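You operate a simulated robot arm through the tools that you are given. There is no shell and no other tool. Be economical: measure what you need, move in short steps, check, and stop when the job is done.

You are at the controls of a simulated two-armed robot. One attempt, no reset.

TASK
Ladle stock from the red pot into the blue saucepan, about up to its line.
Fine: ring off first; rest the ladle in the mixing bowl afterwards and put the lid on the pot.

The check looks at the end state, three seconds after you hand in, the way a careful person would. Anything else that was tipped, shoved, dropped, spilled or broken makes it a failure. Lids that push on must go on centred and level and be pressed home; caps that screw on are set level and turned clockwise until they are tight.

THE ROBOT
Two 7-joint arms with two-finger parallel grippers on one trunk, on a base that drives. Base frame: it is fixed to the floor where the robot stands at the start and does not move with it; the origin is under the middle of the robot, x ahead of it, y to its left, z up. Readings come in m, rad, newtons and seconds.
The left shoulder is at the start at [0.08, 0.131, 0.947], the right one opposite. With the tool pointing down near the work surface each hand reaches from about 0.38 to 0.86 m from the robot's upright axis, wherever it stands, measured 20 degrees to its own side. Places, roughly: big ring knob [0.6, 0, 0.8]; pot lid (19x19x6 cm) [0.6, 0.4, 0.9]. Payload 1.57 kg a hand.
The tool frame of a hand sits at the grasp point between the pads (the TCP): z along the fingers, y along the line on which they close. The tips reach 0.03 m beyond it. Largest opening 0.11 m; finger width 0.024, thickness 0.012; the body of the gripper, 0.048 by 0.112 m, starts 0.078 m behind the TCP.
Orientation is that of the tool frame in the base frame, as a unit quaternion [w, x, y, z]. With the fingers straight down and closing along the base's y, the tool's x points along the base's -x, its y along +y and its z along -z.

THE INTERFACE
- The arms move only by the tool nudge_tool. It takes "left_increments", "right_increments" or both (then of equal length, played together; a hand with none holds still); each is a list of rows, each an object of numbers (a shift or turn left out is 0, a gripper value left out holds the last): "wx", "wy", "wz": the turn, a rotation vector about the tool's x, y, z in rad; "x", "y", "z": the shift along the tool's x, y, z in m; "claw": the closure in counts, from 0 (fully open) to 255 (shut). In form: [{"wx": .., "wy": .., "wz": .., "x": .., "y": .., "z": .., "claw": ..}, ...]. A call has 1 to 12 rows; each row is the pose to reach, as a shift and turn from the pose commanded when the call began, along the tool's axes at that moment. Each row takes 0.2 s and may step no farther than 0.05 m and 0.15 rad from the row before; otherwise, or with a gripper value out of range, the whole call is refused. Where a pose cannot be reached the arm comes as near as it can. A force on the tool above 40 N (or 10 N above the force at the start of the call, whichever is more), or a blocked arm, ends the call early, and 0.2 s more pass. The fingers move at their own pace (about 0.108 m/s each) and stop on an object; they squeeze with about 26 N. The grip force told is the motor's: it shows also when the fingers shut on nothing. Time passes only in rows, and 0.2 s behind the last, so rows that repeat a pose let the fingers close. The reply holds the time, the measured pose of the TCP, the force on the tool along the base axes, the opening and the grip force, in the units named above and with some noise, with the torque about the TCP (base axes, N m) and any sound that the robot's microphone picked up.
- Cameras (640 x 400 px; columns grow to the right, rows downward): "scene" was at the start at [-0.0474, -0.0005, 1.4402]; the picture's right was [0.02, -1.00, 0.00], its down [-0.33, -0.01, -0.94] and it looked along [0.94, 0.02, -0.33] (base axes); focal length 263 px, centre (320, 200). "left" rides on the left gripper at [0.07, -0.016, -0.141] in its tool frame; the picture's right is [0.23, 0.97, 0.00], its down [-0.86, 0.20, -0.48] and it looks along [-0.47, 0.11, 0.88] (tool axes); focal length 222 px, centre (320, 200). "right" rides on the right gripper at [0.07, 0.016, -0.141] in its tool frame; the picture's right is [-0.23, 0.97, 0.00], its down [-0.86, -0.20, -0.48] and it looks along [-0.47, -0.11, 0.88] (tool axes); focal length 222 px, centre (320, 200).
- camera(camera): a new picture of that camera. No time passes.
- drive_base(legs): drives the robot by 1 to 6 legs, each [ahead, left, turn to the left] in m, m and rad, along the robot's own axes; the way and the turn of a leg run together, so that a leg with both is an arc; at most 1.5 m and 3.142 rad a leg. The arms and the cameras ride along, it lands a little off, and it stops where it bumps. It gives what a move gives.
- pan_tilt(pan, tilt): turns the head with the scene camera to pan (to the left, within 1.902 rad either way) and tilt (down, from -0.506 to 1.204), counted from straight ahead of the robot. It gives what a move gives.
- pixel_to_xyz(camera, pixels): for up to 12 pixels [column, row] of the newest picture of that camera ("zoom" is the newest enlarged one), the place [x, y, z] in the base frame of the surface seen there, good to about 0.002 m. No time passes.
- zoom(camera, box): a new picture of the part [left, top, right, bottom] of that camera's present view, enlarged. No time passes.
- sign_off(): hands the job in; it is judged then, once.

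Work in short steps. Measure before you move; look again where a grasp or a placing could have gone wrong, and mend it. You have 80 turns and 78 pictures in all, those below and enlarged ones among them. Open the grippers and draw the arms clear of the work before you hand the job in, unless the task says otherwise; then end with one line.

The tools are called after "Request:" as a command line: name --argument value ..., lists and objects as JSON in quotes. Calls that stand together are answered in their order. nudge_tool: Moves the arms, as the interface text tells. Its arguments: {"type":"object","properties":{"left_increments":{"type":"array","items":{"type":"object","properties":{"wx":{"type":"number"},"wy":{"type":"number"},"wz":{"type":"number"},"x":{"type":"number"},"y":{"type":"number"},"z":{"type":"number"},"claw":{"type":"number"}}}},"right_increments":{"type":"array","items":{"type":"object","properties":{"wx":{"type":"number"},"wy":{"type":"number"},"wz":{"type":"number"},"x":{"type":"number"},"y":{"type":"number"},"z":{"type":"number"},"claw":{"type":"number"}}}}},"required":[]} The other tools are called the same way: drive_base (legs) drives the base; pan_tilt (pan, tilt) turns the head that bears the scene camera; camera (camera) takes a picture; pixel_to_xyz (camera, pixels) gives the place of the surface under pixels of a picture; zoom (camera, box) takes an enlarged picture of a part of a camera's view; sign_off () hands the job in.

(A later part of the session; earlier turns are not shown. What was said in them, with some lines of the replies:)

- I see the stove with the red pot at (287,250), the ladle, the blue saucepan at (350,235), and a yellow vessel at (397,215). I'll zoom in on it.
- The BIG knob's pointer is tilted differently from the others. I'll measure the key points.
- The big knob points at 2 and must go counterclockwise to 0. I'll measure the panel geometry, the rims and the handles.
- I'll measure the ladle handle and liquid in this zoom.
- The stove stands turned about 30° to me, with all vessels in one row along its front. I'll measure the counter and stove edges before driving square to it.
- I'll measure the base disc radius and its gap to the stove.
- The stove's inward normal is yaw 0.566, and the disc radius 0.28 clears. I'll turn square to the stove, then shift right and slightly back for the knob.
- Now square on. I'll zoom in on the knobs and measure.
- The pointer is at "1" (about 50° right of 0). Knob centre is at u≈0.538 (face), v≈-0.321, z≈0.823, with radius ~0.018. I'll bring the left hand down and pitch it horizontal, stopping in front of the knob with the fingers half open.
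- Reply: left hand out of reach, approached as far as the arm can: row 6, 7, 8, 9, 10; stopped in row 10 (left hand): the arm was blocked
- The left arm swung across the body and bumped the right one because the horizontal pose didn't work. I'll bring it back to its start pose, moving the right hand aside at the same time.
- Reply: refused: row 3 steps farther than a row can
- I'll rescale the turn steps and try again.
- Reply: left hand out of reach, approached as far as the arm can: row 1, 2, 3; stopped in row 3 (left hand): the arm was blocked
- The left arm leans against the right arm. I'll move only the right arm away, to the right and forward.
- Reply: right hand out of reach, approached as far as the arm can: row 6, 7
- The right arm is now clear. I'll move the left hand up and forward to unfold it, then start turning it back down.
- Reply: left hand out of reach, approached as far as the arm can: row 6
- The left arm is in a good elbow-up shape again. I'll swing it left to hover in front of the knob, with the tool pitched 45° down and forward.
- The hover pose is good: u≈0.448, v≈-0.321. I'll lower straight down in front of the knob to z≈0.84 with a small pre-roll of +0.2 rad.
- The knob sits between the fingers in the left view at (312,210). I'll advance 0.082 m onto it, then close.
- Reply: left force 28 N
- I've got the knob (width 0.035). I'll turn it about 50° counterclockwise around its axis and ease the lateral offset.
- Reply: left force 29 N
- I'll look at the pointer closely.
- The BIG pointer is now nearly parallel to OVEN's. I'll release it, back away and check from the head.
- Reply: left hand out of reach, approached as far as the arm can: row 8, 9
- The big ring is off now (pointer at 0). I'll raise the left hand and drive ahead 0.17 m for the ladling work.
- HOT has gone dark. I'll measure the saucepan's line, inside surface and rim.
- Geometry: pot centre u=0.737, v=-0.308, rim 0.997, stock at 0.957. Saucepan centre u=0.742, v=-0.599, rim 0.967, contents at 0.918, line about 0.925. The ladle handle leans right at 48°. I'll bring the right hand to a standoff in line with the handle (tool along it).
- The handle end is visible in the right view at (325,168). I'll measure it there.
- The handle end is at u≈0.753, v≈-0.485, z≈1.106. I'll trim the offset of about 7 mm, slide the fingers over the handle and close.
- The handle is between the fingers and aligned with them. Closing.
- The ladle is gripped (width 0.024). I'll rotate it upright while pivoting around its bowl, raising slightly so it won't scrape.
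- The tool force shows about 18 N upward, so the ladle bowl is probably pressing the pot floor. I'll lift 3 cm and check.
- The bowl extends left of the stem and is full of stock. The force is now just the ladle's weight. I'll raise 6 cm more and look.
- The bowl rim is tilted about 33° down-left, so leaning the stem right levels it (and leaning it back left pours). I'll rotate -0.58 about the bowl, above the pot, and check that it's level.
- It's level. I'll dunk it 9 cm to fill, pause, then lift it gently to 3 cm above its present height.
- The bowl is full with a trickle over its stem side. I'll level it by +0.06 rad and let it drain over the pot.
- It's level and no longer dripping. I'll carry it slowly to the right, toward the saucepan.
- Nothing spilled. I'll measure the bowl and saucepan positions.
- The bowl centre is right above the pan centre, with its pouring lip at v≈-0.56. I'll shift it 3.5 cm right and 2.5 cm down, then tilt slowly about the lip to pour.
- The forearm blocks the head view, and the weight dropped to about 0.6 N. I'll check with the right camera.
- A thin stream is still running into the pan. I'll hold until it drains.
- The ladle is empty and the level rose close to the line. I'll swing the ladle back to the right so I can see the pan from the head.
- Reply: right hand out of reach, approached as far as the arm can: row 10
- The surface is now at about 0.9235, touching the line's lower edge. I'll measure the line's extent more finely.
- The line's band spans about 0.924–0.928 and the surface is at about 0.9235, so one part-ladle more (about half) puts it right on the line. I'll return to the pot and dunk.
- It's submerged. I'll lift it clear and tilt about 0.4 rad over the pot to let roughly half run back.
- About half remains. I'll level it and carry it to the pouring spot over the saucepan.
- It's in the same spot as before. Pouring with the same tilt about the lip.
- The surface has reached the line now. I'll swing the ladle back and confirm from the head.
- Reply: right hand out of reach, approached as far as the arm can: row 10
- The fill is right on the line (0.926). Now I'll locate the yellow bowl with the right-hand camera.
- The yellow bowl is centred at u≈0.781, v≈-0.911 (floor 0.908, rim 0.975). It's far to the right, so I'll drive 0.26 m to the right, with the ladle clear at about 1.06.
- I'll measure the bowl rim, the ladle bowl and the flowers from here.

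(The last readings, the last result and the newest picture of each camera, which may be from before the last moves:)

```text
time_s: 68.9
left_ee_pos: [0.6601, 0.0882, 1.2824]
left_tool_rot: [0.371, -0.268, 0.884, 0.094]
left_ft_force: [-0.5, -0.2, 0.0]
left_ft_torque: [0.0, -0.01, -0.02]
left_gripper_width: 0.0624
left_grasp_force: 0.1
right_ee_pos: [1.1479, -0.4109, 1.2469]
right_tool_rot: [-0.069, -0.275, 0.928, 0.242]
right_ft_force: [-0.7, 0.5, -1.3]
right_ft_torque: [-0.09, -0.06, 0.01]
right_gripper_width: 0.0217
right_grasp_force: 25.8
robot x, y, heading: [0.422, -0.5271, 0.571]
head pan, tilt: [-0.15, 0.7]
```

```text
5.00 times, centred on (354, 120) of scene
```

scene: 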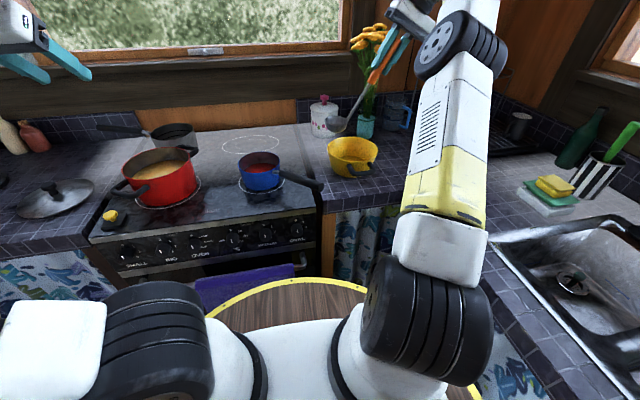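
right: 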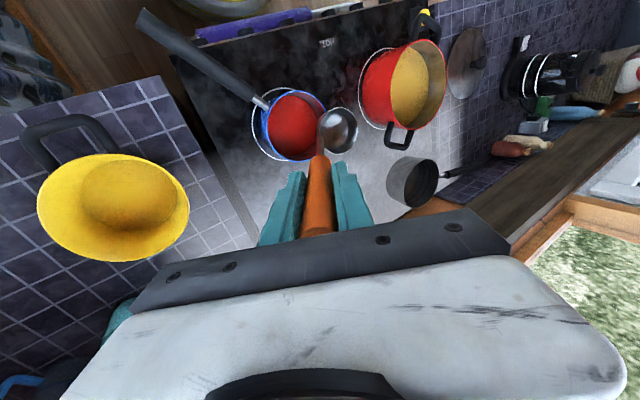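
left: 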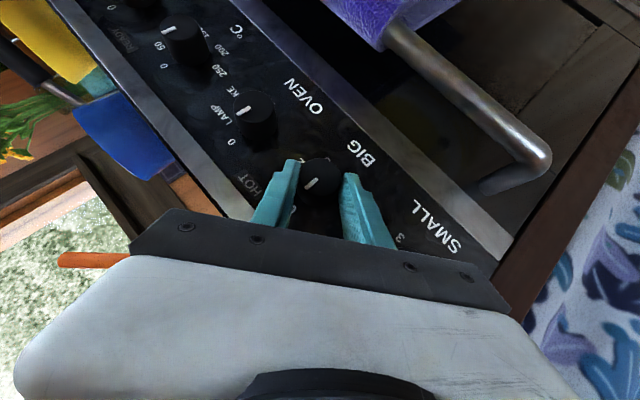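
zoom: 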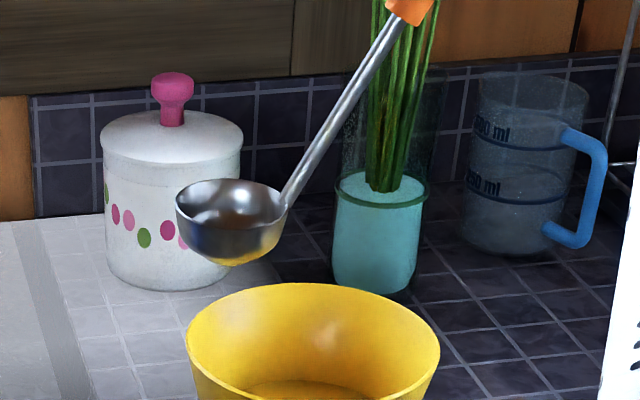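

The flowers (u≈0.92, v≈-0.99) are close behind the wrist if I lean purely right. I'll yaw the ladle -0.6 rad so the handle leans back toward me, centring its bowl over the yellow bowl.

Request:
nudge_tool --right_increments '[{"x": 0.0055, "y": -0.0065, "z": -0.0036, "wy": -0.058, "wz": 0.105}, {"x": 0.011, "y": -0.0129, "z": -0.0072, "wy": -0.117, "wz": 0.21}, {"x": 0.0166, "y": -0.0194, "z": -0.0108, "wy": -0.175, "wz": 0.314}, {"x": 0.0221, "y": -0.0258, "z": -0.0144, "wy": -0.234, "wz": 0.419}, {"x": 0.0276, "y": -0.0323, "z": -0.018, "wy": -0.292, "wz": 0.524}, {"x": 0.0276, "y": -0.0323, "z": -0.018, "wy": -0.292, "wz": 0.524}]'

Request:
zoom --camera "scene" --box '[280, 20, 472, 180]'

Request:
pixel_to_xyz --camera "scene" --pixels '[[345, 130], [350, 135], [355, 130], [360, 125], [352, 122]]'

```text
time_s: 70.3
left_ee_pos: [0.6599, 0.0866, 1.2827]
left_tool_rot: [0.371, -0.266, 0.885, 0.093]
left_ft_force: [0.0, 0.3, -0.2]
left_ft_torque: [0.01, 0.0, -0.01]
left_gripper_width: 0.0625
left_grasp_force: 0.0
right_ee_pos: [1.1456, -0.4566, 1.2479]
right_tool_rot: [0.004, 0.012, 0.967, 0.254]
right_ft_force: [0.4, -0.1, -1.5]
right_ft_torque: [-0.13, 0.0, 0.01]
right_gripper_width: 0.0217
right_grasp_force: 25.9
robot x, y, heading: [0.4235, -0.5282, 0.578]
head pan, tilt: [-0.15, 0.7]
```

```text
2.50 times, centred on (376, 100) of scene
```

zoom: 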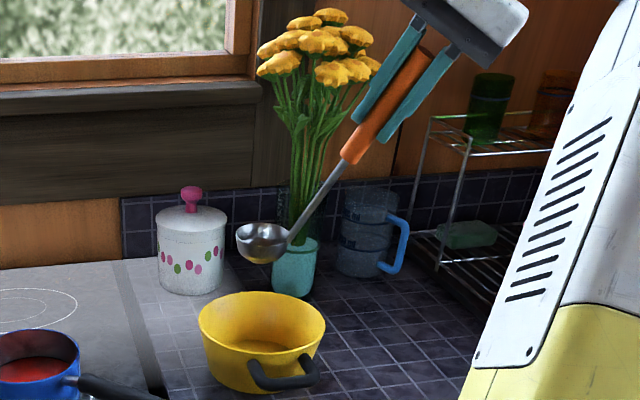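

```text
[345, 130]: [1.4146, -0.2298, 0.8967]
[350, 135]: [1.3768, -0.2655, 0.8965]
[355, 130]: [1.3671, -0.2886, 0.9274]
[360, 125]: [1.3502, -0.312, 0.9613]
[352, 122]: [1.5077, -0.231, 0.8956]
```

The ladle bowl is now right over the yellow bowl (B≈[1.149,-0.337]), with the hand clear of the flowers. I'll lower it and lean it further toward the rim.

Request:
nudge_tool --right_increments '[{"y": -0.0196, "z": 0.0348}, {"y": -0.0393, "z": 0.0696}, {"y": -0.0589, "z": 0.1044}, {"y": -0.079, "z": 0.1163, "wx": -0.08}, {"y": -0.0995, "z": 0.126, "wx": -0.16}, {"y": -0.1197, "z": 0.135, "wx": -0.24}, {"y": -0.1197, "z": 0.135, "wx": -0.24}]'

Request:
zoom --camera "scene" --box '[290, 80, 450, 180]'

Request:
camera --camera "right"

```text
time_s: 71.9
left_ee_pos: [0.6599, 0.088, 1.2828]
left_tool_rot: [0.372, -0.267, 0.884, 0.094]
left_ft_force: [-0.3, -0.8, -0.7]
left_ft_torque: [0.01, -0.01, 0.04]
left_gripper_width: 0.0626
left_grasp_force: 0.1
right_ee_pos: [1.1435, -0.4951, 1.0707]
right_tool_rot: [0.005, 0.011, 0.93, 0.367]
right_ft_force: [-0.2, 0.2, -0.6]
right_ft_torque: [-0.14, -0.01, 0.02]
right_gripper_width: 0.0217
right_grasp_force: 26.2
robot x, y, heading: [0.42, -0.5262, 0.574]
head pan, tilt: [-0.15, 0.7]
```

```text
4.00 times, centred on (370, 130) of scene
```

zoom: 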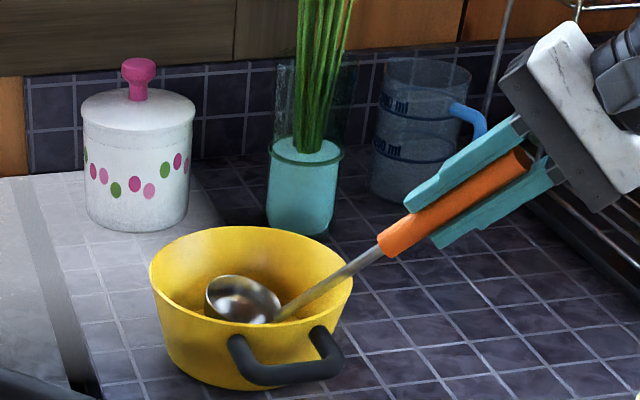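

```text
18 pictures are left
```

right: 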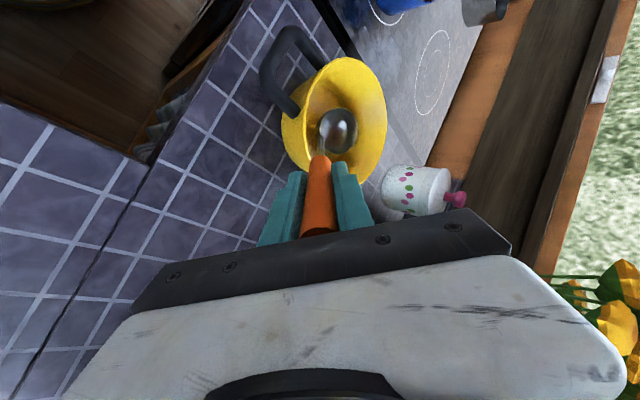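

The stem is just above the rim. I'll lower in small steps to touch down.

Request:
nudge_tool --right_increments '[{"y": -0.0027, "z": 0.0029}, {"y": -0.0055, "z": 0.0059}, {"y": -0.0068, "z": 0.0073}, {"y": -0.0068, "z": 0.0073}]'

Request:
zoom --camera "scene" --box '[310, 110, 406, 170]'

```text
time_s: 72.9
left_ee_pos: [0.6591, 0.0858, 1.2839]
left_tool_rot: [0.372, -0.268, 0.884, 0.094]
left_ft_force: [0.5, -0.6, 0.6]
left_ft_torque: [0.01, 0.03, 0.01]
left_gripper_width: 0.0627
left_grasp_force: 0.1
right_ee_pos: [1.1442, -0.4954, 1.0622]
right_tool_rot: [0.006, 0.011, 0.93, 0.367]
right_ft_force: [0.7, -7.9, 22.0]
right_ft_torque: [2.16, -0.29, -0.21]
right_gripper_width: 0.023
right_grasp_force: 26.3
robot x, y, heading: [0.4221, -0.5305, 0.575]
head pan, tilt: [-0.15, 0.7]
```

```text
6.67 times, centred on (358, 140) of scene
```

zoom: 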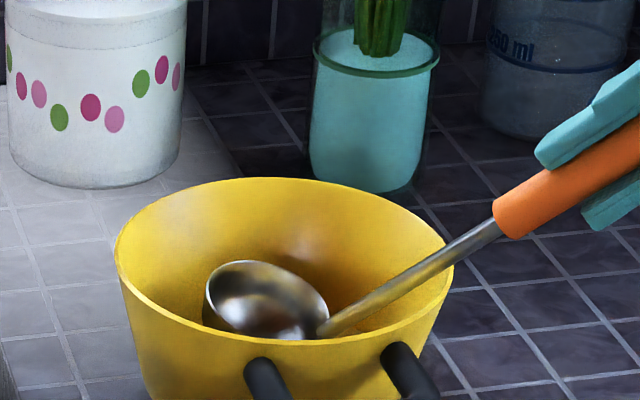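

It has touched down (22 N). I'll ease up 6 mm, then open slowly.

Request:
nudge_tool --right_increments '[{"y": 0.0037, "z": -0.004}, {"y": 0.0041, "z": -0.0044}, {"y": 0.0041, "z": -0.0044, "claw": 190}, {"y": 0.0041, "z": -0.0044, "claw": 170}, {"y": 0.0041, "z": -0.0044, "claw": 140}, {"y": 0.0041, "z": -0.0044, "claw": 110}, {"y": 0.0041, "z": -0.0044, "claw": 110}]'

Request:
zoom --camera "scene" --box '[300, 90, 428, 170]'

```text
time_s: 74.5
left_ee_pos: [0.6599, 0.0864, 1.284]
left_tool_rot: [0.372, -0.268, 0.884, 0.093]
left_ft_force: [-0.3, -1.0, -0.5]
left_ft_torque: [0.0, 0.03, -0.03]
left_gripper_width: 0.0627
left_grasp_force: 0.1
right_ee_pos: [1.1435, -0.4961, 1.0661]
right_tool_rot: [0.005, 0.01, 0.93, 0.367]
right_ft_force: [-0.7, 0.2, -0.5]
right_ft_torque: [0.03, 0.03, -0.01]
right_gripper_width: 0.0629
right_grasp_force: 0.1
robot x, y, heading: [0.4198, -0.531, 0.572]
head pan, tilt: [-0.15, 0.7]
```

```text
5.00 times, centred on (364, 130) of scene
```

zoom: 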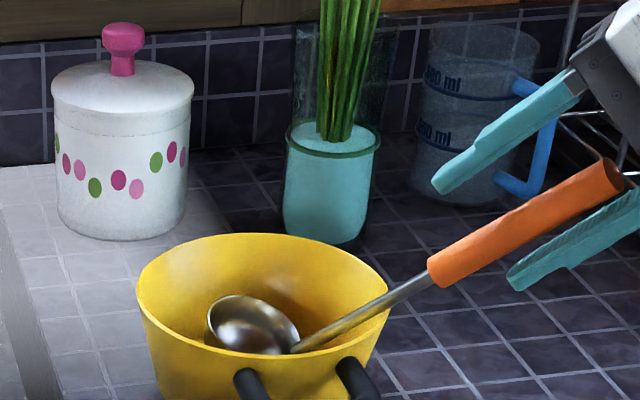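

The ladle rests stably in the bowl. I'll retract along the handle and then rise.

Request:
nudge_tool --right_increments '[{"z": -0.03}, {"z": -0.06}, {"z": -0.09}, {"z": -0.12}, {"y": 0.027, "z": -0.149}, {"y": 0.054, "z": -0.178}, {"y": 0.082, "z": -0.208}, {"y": 0.109, "z": -0.237}]'

Request:
zoom --camera "scene" --box '[280, 40, 472, 180]'

```text
time_s: 76.3
left_ee_pos: [0.6598, 0.0872, 1.2834]
left_tool_rot: [0.372, -0.268, 0.884, 0.094]
left_ft_force: [0.1, 0.1, -0.4]
left_ft_torque: [0.03, 0.03, 0.02]
left_gripper_width: 0.0629
left_grasp_force: 0.0
right_ee_pos: [1.1413, -0.5789, 1.3144]
right_tool_rot: [0.005, 0.012, 0.93, 0.367]
right_ft_force: [0.6, 0.5, 0.0]
right_ft_torque: [-0.02, 0.03, 0.0]
right_gripper_width: 0.0628
right_grasp_force: 0.0
robot x, y, heading: [0.4226, -0.5253, 0.572]
head pan, tilt: [-0.15, 0.7]
```

```text
2.86 times, centred on (376, 110) of scene
```

zoom: 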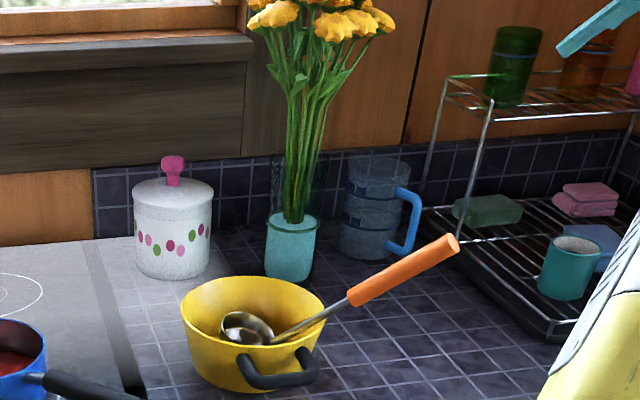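

The ladle lies well in the bowl. Next, the lid: I'll drive 0.40 m left to reach both the lid and the pot with the left arm.

Request:
drive_base --legs '[[0, 0.4, 0]]'

Request:
pan_tilt --pan 0.2 --tilt 0.75

Request:
camera --camera "scene"

```text
time_s: 78.9
left_ee_pos: [0.4285, 0.4321, 1.2834]
left_tool_rot: [0.371, -0.272, 0.883, 0.096]
left_ft_force: [0.1, -0.3, 0.7]
left_ft_torque: [-0.02, 0.0, 0.0]
left_gripper_width: 0.063
left_grasp_force: 0.1
right_ee_pos: [0.9174, -0.2285, 1.3144]
right_tool_rot: [0.002, 0.007, 0.93, 0.368]
right_ft_force: [-0.5, -0.3, 0.0]
right_ft_torque: [0.02, -0.01, 0.02]
right_gripper_width: 0.0626
right_grasp_force: 0.0
robot x, y, heading: [0.1976, -0.1841, 0.583]
head pan, tilt: [-0.15, 0.7]
```

```text
time_s: 79.7
left_ee_pos: [0.4289, 0.4323, 1.2833]
left_tool_rot: [0.372, -0.273, 0.882, 0.096]
left_ft_force: [0.4, 0.3, 0.1]
left_ft_torque: [0.0, 0.02, 0.02]
left_gripper_width: 0.0626
left_grasp_force: 0.0
right_ee_pos: [0.9182, -0.2285, 1.3156]
right_tool_rot: [0.004, 0.006, 0.93, 0.367]
right_ft_force: [0.4, 0.4, 0.0]
right_ft_torque: [-0.03, 0.01, 0.0]
right_gripper_width: 0.0627
right_grasp_force: 0.0
robot x, y, heading: [0.2025, -0.1832, 0.582]
head pan, tilt: [0.201, 0.75]
```

```text
14 pictures are left
```

scene: 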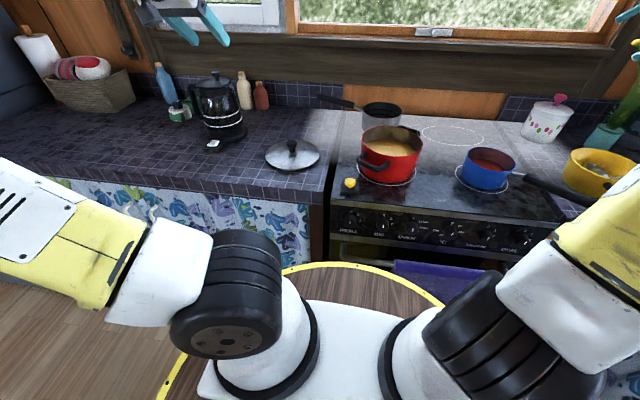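

Request:
zoom --camera "scene" --box '[256, 90, 432, 200]'

Request:
pixel_to_xyz --camera "zoom" --pixels '[[130, 195], [130, 210], [125, 225], [35, 235], [232, 225], [130, 190], [135, 280], [130, 185], [378, 180], [603, 180], [490, 135], [480, 250]]'

```text
3.64 times, centred on (344, 145) of scene
```

zoom: 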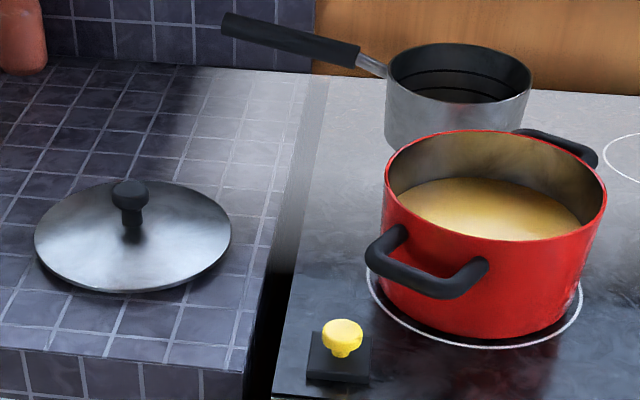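

```text
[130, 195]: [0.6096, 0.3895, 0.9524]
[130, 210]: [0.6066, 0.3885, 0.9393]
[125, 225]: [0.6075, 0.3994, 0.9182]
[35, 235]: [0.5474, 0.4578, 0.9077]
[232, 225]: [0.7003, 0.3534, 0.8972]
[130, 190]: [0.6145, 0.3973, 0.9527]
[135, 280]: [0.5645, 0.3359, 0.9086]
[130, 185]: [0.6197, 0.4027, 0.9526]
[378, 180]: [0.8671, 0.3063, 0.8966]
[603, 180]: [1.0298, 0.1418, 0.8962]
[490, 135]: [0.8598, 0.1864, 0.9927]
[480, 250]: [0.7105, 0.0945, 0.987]
```

Lid knob is at about (0.616, 0.399), top z 0.953. I'll bring the left hand above it pointing straight down.

Request:
nudge_tool --left_increments '[{"x": 0.0077, "y": -0.0218, "z": 0.0402, "wy": 0.131}, {"x": 0.0153, "y": -0.0435, "z": 0.0804, "wy": 0.262}, {"x": 0.023, "y": -0.0653, "z": 0.1205, "wy": 0.393}, {"x": 0.0307, "y": -0.087, "z": 0.1607, "wy": 0.524}, {"x": 0.0383, "y": -0.1088, "z": 0.2009, "wy": 0.654}, {"x": 0.046, "y": -0.1305, "z": 0.2411, "wy": 0.785}, {"x": 0.046, "y": -0.1305, "z": 0.2411, "wy": 0.785}]'

Request:
camera --camera "left"

```text
time_s: 81.3
left_ee_pos: [0.6213, 0.395, 1.0849]
left_tool_rot: [0.004, -0.288, 0.957, -0.016]
left_ft_force: [-0.3, 1.0, 0.1]
left_ft_torque: [0.02, 0.04, 0.04]
left_gripper_width: 0.0628
left_grasp_force: 0.1
right_ee_pos: [0.918, -0.2295, 1.3155]
right_tool_rot: [0.003, 0.006, 0.93, 0.367]
right_ft_force: [0.5, 0.3, 0.2]
right_ft_torque: [0.0, 0.0, 0.05]
right_gripper_width: 0.0624
right_grasp_force: 0.0
robot x, y, heading: [0.1961, -0.1865, 0.585]
head pan, tilt: [0.201, 0.75]
```

```text
12 pictures are left
```

left: 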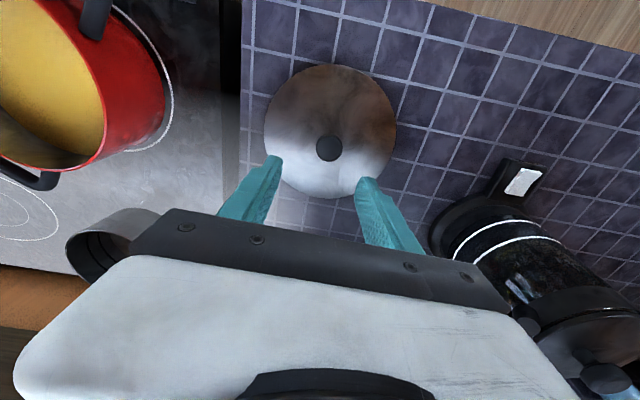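

Request:
pixel_to_xyz --camera "left" --pixels '[[328, 148], [318, 148], [339, 148], [328, 137], [328, 158], [267, 140], [396, 135], [330, 66], [325, 196], [345, 105], [163, 92], [122, 10]]'

```text
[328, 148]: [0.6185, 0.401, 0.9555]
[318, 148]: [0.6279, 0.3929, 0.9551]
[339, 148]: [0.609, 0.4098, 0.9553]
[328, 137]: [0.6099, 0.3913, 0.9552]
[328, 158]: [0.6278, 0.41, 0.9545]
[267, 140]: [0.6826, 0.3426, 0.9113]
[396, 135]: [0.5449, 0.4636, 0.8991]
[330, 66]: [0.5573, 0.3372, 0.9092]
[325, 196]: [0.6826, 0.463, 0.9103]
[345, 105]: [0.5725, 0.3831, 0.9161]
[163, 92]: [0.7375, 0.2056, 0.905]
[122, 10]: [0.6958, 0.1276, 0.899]
```

Knob centre is (0.6186, 0.401), top 0.955. I'll correct the small tilt and offset, descend, and grip.

Request:
nudge_tool --left_increments '[{"wx": -0.033, "x": -0.001, "y": 0.0108, "z": 0.02}, {"wx": -0.033, "x": -0.001, "y": 0.0108, "z": 0.06}, {"wx": -0.033, "x": -0.001, "y": 0.0108, "z": 0.1}, {"wx": -0.033, "x": -0.001, "y": 0.0108, "z": 0.12}, {"wx": -0.033, "x": -0.001, "y": 0.0108, "z": 0.13}, {"wx": -0.033, "x": -0.001, "y": 0.0108, "z": 0.13}, {"wx": -0.033, "x": -0.001, "y": 0.0108, "z": 0.13, "claw": 255}, {"wx": -0.033, "x": -0.001, "y": 0.0108, "z": 0.13, "claw": 255}, {"wx": -0.033, "x": -0.001, "y": 0.0108, "z": 0.13, "claw": 255}]'

Request:
zoom --camera "scene" --box '[220, 90, 380, 190]'

```text
time_s: 83.3
left_ee_pos: [0.617, 0.4008, 0.9546]
left_tool_rot: [0.0, -0.289, 0.957, 0.0]
left_ft_force: [0.3, 0.2, -0.1]
left_ft_torque: [-0.05, 0.01, 0.04]
left_gripper_width: 0.0333
left_grasp_force: 26.1
right_ee_pos: [0.92, -0.228, 1.3144]
right_tool_rot: [0.003, 0.006, 0.93, 0.368]
right_ft_force: [0.0, 0.4, 0.7]
right_ft_torque: [-0.01, -0.01, -0.01]
right_gripper_width: 0.0626
right_grasp_force: 0.1
robot x, y, heading: [0.1997, -0.1854, 0.586]
head pan, tilt: [0.201, 0.75]
```

```text
4.00 times, centred on (300, 140) of scene
```

zoom: 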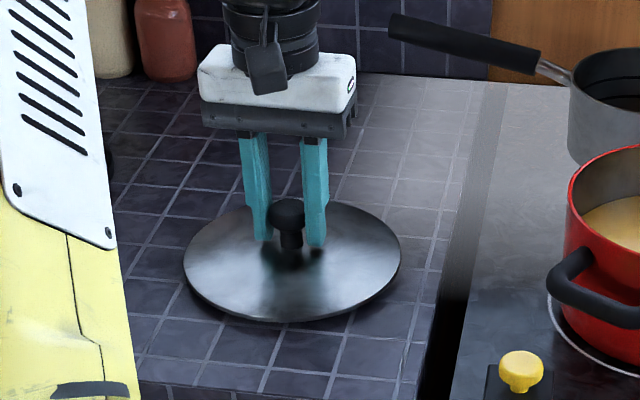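

The knob is gripped and the lid is level. I'll lift 0.16 m and carry it over the pot.

Request:
nudge_tool --left_increments '[{"z": -0.02}, {"z": -0.06}, {"z": -0.11}, {"z": -0.16}, {"z": -0.16, "x": 0.001, "y": -0.03}, {"z": -0.16, "x": 0.002, "y": -0.075}, {"z": -0.16, "x": 0.002, "y": -0.12}, {"z": -0.16, "x": 0.003, "y": -0.165}, {"z": -0.16, "x": 0.004, "y": -0.21}, {"z": -0.16, "x": 0.005, "y": -0.255}, {"z": -0.16, "x": 0.006, "y": -0.295}, {"z": -0.16, "x": 0.006, "y": -0.3153}]'

Request:
zoom --camera "scene" --box '[310, 70, 470, 190]'

```text
time_s: 85.9
left_ee_pos: [0.7854, 0.1352, 1.1144]
left_tool_rot: [0.001, -0.288, 0.958, 0.0]
left_ft_force: [0.6, 0.0, -1.9]
left_ft_torque: [0.0, -0.01, 0.03]
left_gripper_width: 0.0329
left_grasp_force: 25.9
right_ee_pos: [0.9171, -0.2302, 1.3147]
right_tool_rot: [0.004, 0.007, 0.93, 0.367]
right_ft_force: [0.1, -0.3, -0.6]
right_ft_torque: [-0.02, 0.01, -0.02]
right_gripper_width: 0.0625
right_grasp_force: 0.1
robot x, y, heading: [0.2009, -0.1869, 0.585]
head pan, tilt: [0.201, 0.75]
```

```text
3.33 times, centred on (390, 130) of scene
```

zoom: 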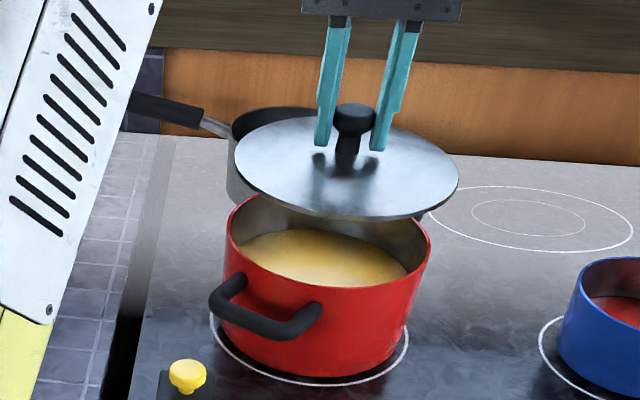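

I'll measure the visible pot rim and the lid edge to centre them precisely.

Request:
pixel_to_xyz --camera "zoom" --pixels '[[229, 228], [429, 244], [330, 286], [270, 270], [390, 277], [246, 252], [237, 163], [457, 180], [340, 216], [420, 135], [290, 130], [352, 108]]'

```text
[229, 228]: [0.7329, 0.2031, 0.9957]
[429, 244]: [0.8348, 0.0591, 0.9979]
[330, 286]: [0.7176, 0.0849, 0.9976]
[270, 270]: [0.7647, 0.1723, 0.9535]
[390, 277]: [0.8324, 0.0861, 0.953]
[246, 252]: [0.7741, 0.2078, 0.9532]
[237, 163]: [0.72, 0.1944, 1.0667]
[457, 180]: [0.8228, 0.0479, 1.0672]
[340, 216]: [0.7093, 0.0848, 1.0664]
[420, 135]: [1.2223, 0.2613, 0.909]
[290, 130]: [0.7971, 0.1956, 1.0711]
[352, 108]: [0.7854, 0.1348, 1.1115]
```

Lid and pot centres agree to about 1 mm. I'll lower until contact.

Request:
nudge_tool --left_increments '[{"z": 0.02}, {"z": 0.04}, {"z": 0.055}, {"z": 0.062}, {"z": 0.066}, {"z": 0.07}, {"z": 0.073}, {"z": 0.076}]'

Request:
zoom --camera "scene" --box '[330, 90, 450, 190]'

```text
time_s: 87.5
left_ee_pos: [0.7873, 0.1337, 1.048]
left_tool_rot: [0.006, -0.289, 0.957, 0.0]
left_ft_force: [-1.1, -0.4, 6.5]
left_ft_torque: [-0.57, -0.24, 0.0]
left_gripper_width: 0.033
left_grasp_force: 26.0
right_ee_pos: [0.9174, -0.2283, 1.315]
right_tool_rot: [0.002, 0.005, 0.93, 0.367]
right_ft_force: [-0.4, -0.3, 0.0]
right_ft_torque: [-0.02, -0.04, -0.01]
right_gripper_width: 0.0628
right_grasp_force: 0.1
robot x, y, heading: [0.2008, -0.1854, 0.579]
head pan, tilt: [0.201, 0.75]
stopped in row 7 (left hand): the force on the tool passed its limit at 44 N (the readings are from after the stop); the commanded pose is now the measured one
```

```text
4.00 times, centred on (390, 140) of scene
```

zoom: 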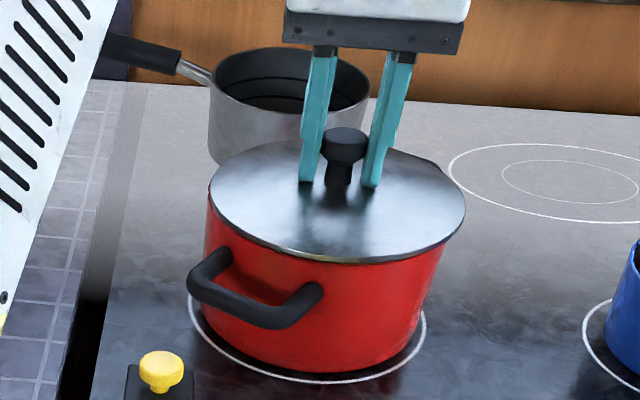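

It's in contact, but the lid looks slightly right of the pot. I'll measure its edge and level.

Request:
pixel_to_xyz --camera "zoom" --pixels '[[212, 190], [463, 205], [340, 258], [250, 235], [425, 240], [440, 168], [260, 155], [207, 220], [445, 255], [345, 135], [225, 215], [455, 225]]'

```text
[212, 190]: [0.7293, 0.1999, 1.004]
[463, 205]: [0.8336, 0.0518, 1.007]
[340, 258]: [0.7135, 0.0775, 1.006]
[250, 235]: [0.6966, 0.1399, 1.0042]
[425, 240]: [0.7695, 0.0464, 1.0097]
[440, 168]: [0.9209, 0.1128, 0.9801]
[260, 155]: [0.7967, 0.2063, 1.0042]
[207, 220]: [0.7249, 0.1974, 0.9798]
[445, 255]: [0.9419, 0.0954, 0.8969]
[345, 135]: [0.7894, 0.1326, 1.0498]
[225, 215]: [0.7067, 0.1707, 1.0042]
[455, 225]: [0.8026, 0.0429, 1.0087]
```

The lid's right side sits about 4 mm high, because it's roughly 3 mm too far right. I'll lift 1 cm, shift 3 mm left, and lower again.

Request:
nudge_tool --left_increments '[{"z": -0.006}, {"z": -0.012, "wy": -0.012}, {"z": -0.012, "y": 0.0035, "wy": -0.012}, {"z": -0.012, "y": 0.0035, "wy": -0.012}, {"z": -0.007, "y": 0.0035, "wy": -0.012}, {"z": -0.003, "y": 0.0035, "wy": -0.012}, {"z": 0.0, "y": 0.0035, "wy": -0.012}, {"z": 0.002, "y": 0.0035, "wy": -0.012}, {"z": 0.004, "y": 0.0035, "wy": -0.012}, {"z": 0.006, "y": 0.0035, "wy": -0.012}]'

Request:
zoom --camera "scene" --box '[330, 90, 450, 190]'

Request:
pixel_to_xyz --camera "zoom" --pixels '[[212, 190], [461, 207], [340, 258], [250, 235], [425, 240], [225, 215], [453, 225], [390, 255], [300, 253], [345, 135]]'

```text
time_s: 89.7
left_ee_pos: [0.7867, 0.1357, 1.0435]
left_tool_rot: [0.011, -0.289, 0.957, 0.0]
left_ft_force: [-2.5, -1.7, 20.2]
left_ft_torque: [-0.15, 0.26, -0.06]
left_gripper_width: 0.0328
left_grasp_force: 26.3
right_ee_pos: [0.9172, -0.2284, 1.3157]
right_tool_rot: [0.003, 0.005, 0.93, 0.368]
right_ft_force: [0.0, 0.5, -0.2]
right_ft_torque: [0.03, 0.04, -0.03]
right_gripper_width: 0.0626
right_grasp_force: 0.0
robot x, y, heading: [0.1972, -0.1845, 0.581]
head pan, tilt: [0.201, 0.75]
```

```text
4.00 times, centred on (390, 140) of scene
```

zoom: 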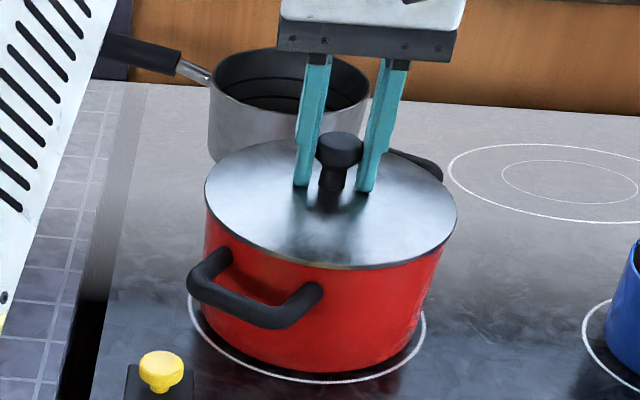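

```text
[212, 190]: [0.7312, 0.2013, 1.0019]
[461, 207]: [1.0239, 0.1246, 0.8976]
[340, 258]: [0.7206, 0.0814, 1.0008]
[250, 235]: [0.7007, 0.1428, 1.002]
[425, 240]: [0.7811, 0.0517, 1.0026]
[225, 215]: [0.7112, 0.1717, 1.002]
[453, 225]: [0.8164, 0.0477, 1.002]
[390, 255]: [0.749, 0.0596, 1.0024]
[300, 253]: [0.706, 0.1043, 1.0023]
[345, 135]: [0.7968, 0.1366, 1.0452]
```

It's seated now: level at 1.002 all round, pressed with 20 N, and centred. I'll relieve, open and rise.

Request:
nudge_tool --left_increments '[{"z": -0.001}, {"z": -0.002, "claw": 200}, {"z": -0.002, "claw": 140}, {"z": -0.002, "claw": 100}, {"z": -0.002, "claw": 100}, {"z": -0.03}, {"z": -0.07}, {"z": -0.115}, {"z": -0.16}, {"z": -0.16, "x": 0.04}, {"z": -0.16, "x": 0.08}, {"z": -0.16, "x": 0.12}]'

Request:
zoom --camera "scene" --box '[330, 90, 450, 190]'

Request:
pixel_to_xyz --camera "zoom" --pixels '[[212, 190], [450, 200], [340, 258], [250, 235], [425, 240], [225, 215], [430, 165], [300, 148], [250, 160]]'

```text
time_s: 92.3
left_ee_pos: [0.6824, 0.0682, 1.1983]
left_tool_rot: [0.009, -0.289, 0.957, 0.001]
left_ft_force: [0.4, 0.0, 0.5]
left_ft_torque: [-0.02, 0.04, -0.04]
left_gripper_width: 0.067
left_grasp_force: 0.0
right_ee_pos: [0.9176, -0.2283, 1.3145]
right_tool_rot: [0.004, 0.006, 0.93, 0.367]
right_ft_force: [0.0, 0.7, -0.7]
right_ft_torque: [0.01, 0.02, 0.01]
right_gripper_width: 0.0624
right_grasp_force: 0.0
robot x, y, heading: [0.197, -0.1827, 0.584]
head pan, tilt: [0.201, 0.75]
```

```text
4.00 times, centred on (390, 140) of scene
```

zoom: 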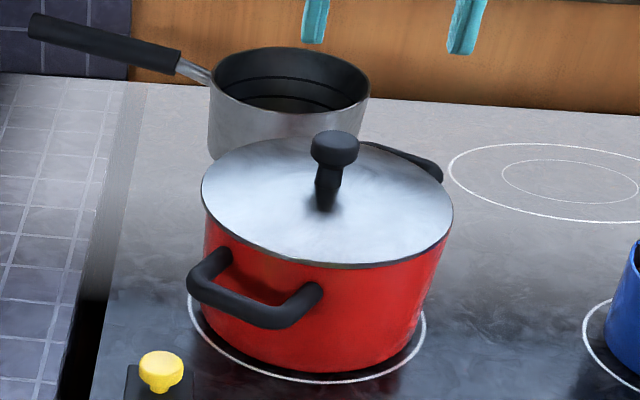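

```text
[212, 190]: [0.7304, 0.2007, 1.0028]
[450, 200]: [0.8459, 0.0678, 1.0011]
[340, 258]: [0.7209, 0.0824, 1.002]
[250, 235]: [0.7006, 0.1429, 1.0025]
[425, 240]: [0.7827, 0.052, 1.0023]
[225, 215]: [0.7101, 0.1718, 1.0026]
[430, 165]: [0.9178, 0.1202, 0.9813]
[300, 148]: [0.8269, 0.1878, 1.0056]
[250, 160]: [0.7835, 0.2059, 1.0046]
```

The lid sits centred and level. I'll back the robot away 0.25 m to draw the arms clear, and take a final look.

Request:
drive_base --legs '[[-0.25, 0, 0]]'

Request:
pan_tilt --pan 0.0 --tilt 0.55

Request:
camera --camera "scene"

```text
time_s: 94.1
left_ee_pos: [0.4764, -0.0692, 1.1976]
left_tool_rot: [0.01, -0.288, 0.958, 0.002]
left_ft_force: [0.5, -0.2, 0.9]
left_ft_torque: [0.01, 0.02, -0.02]
left_gripper_width: 0.0669
left_grasp_force: 0.0
right_ee_pos: [0.7107, -0.3657, 1.3148]
right_tool_rot: [0.004, 0.006, 0.93, 0.367]
right_ft_force: [-0.3, 0.2, 0.1]
right_ft_torque: [0.02, 0.03, 0.05]
right_gripper_width: 0.0627
right_grasp_force: 0.0
robot x, y, heading: [-0.006, -0.3226, 0.586]
head pan, tilt: [0.201, 0.75]
```

```text
time_s: 94.8
left_ee_pos: [0.4758, -0.0692, 1.2]
left_tool_rot: [0.01, -0.288, 0.957, 0.002]
left_ft_force: [-0.1, -0.1, 0.4]
left_ft_torque: [-0.03, 0.0, -0.02]
left_gripper_width: 0.0669
left_grasp_force: 0.1
right_ee_pos: [0.7102, -0.367, 1.3153]
right_tool_rot: [0.004, 0.006, 0.93, 0.368]
right_ft_force: [-0.1, 0.8, 0.4]
right_ft_torque: [-0.01, 0.01, 0.01]
right_gripper_width: 0.0627
right_grasp_force: 0.0
robot x, y, heading: [-0.0063, -0.3205, 0.584]
head pan, tilt: [0.0, 0.55]
```

```text
6 pictures are left
```

scene: 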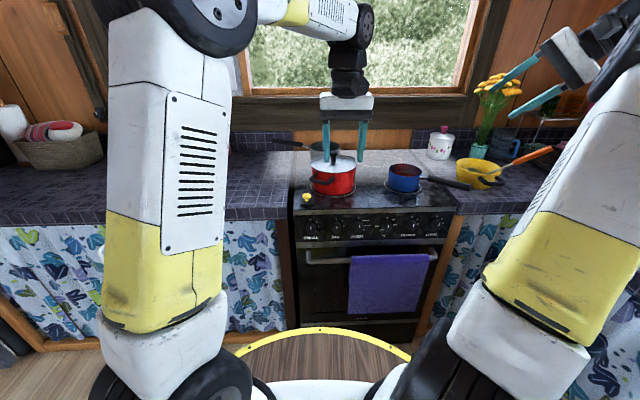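

I'll open both grippers fully and make a last detailed check of the stove and bowl.

Request:
nudge_tool --left_increments '[{"claw": 0}, {"claw": 0}, {"claw": 0}]' --right_increments '[{"claw": 0}, {"claw": 0}, {"claw": 0}]'

Request:
zoom --camera "scene" --box '[280, 130, 552, 300]'

Request:
zoom --camera "scene" --box '[290, 190, 450, 250]'

```text
time_s: 95.6
left_ee_pos: [0.4764, -0.0686, 1.1994]
left_tool_rot: [0.011, -0.288, 0.958, 0.001]
left_ft_force: [0.2, 0.6, 0.6]
left_ft_torque: [0.0, 0.0, 0.02]
left_gripper_width: 0.1101
left_grasp_force: 0.1
right_ee_pos: [0.7117, -0.3662, 1.3154]
right_tool_rot: [0.003, 0.006, 0.93, 0.367]
right_ft_force: [0.0, 0.2, 0.6]
right_ft_torque: [0.02, -0.02, 0.0]
right_gripper_width: 0.1098
right_grasp_force: 0.2
robot x, y, heading: [-0.0106, -0.3202, 0.581]
head pan, tilt: [0.0, 0.55]
```

```text
2.35 times, centred on (416, 215) of scene
```

zoom: 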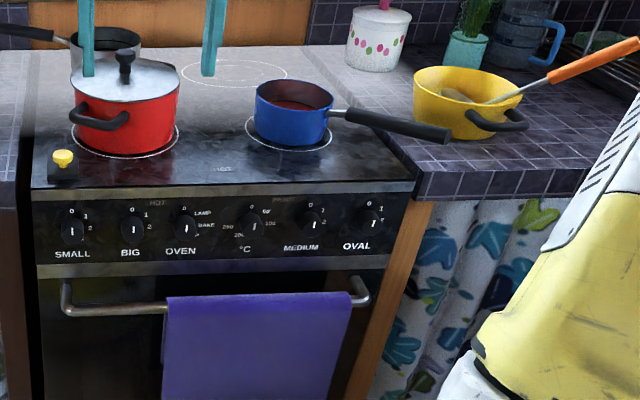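

```text
4.00 times, centred on (370, 220) of scene
```

zoom: 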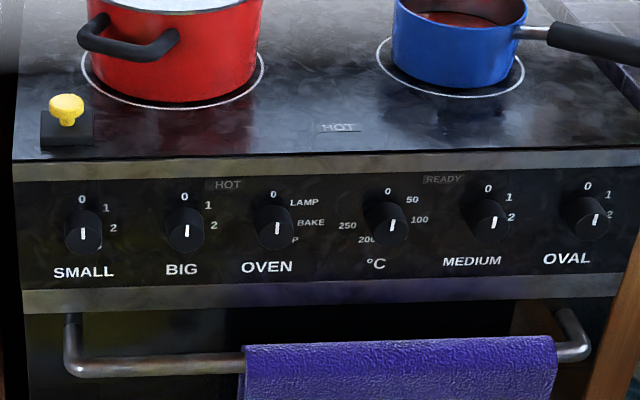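

The final view shows the BIG ring at 0, the saucepan filled to its line, the ladle in the bowl, the lid centred and level, and both arms clear, so I'm handing in.

Request:
sign_off

```text
The job is handed in.
```

I turned the big ring off and ladled stock into the blue saucepan up to its line. The ladle is resting in the yellow bowl, which I took to be the mixing bowl. The lid is on the red pot, level and pressed down, and both arms are clear with grippers open.
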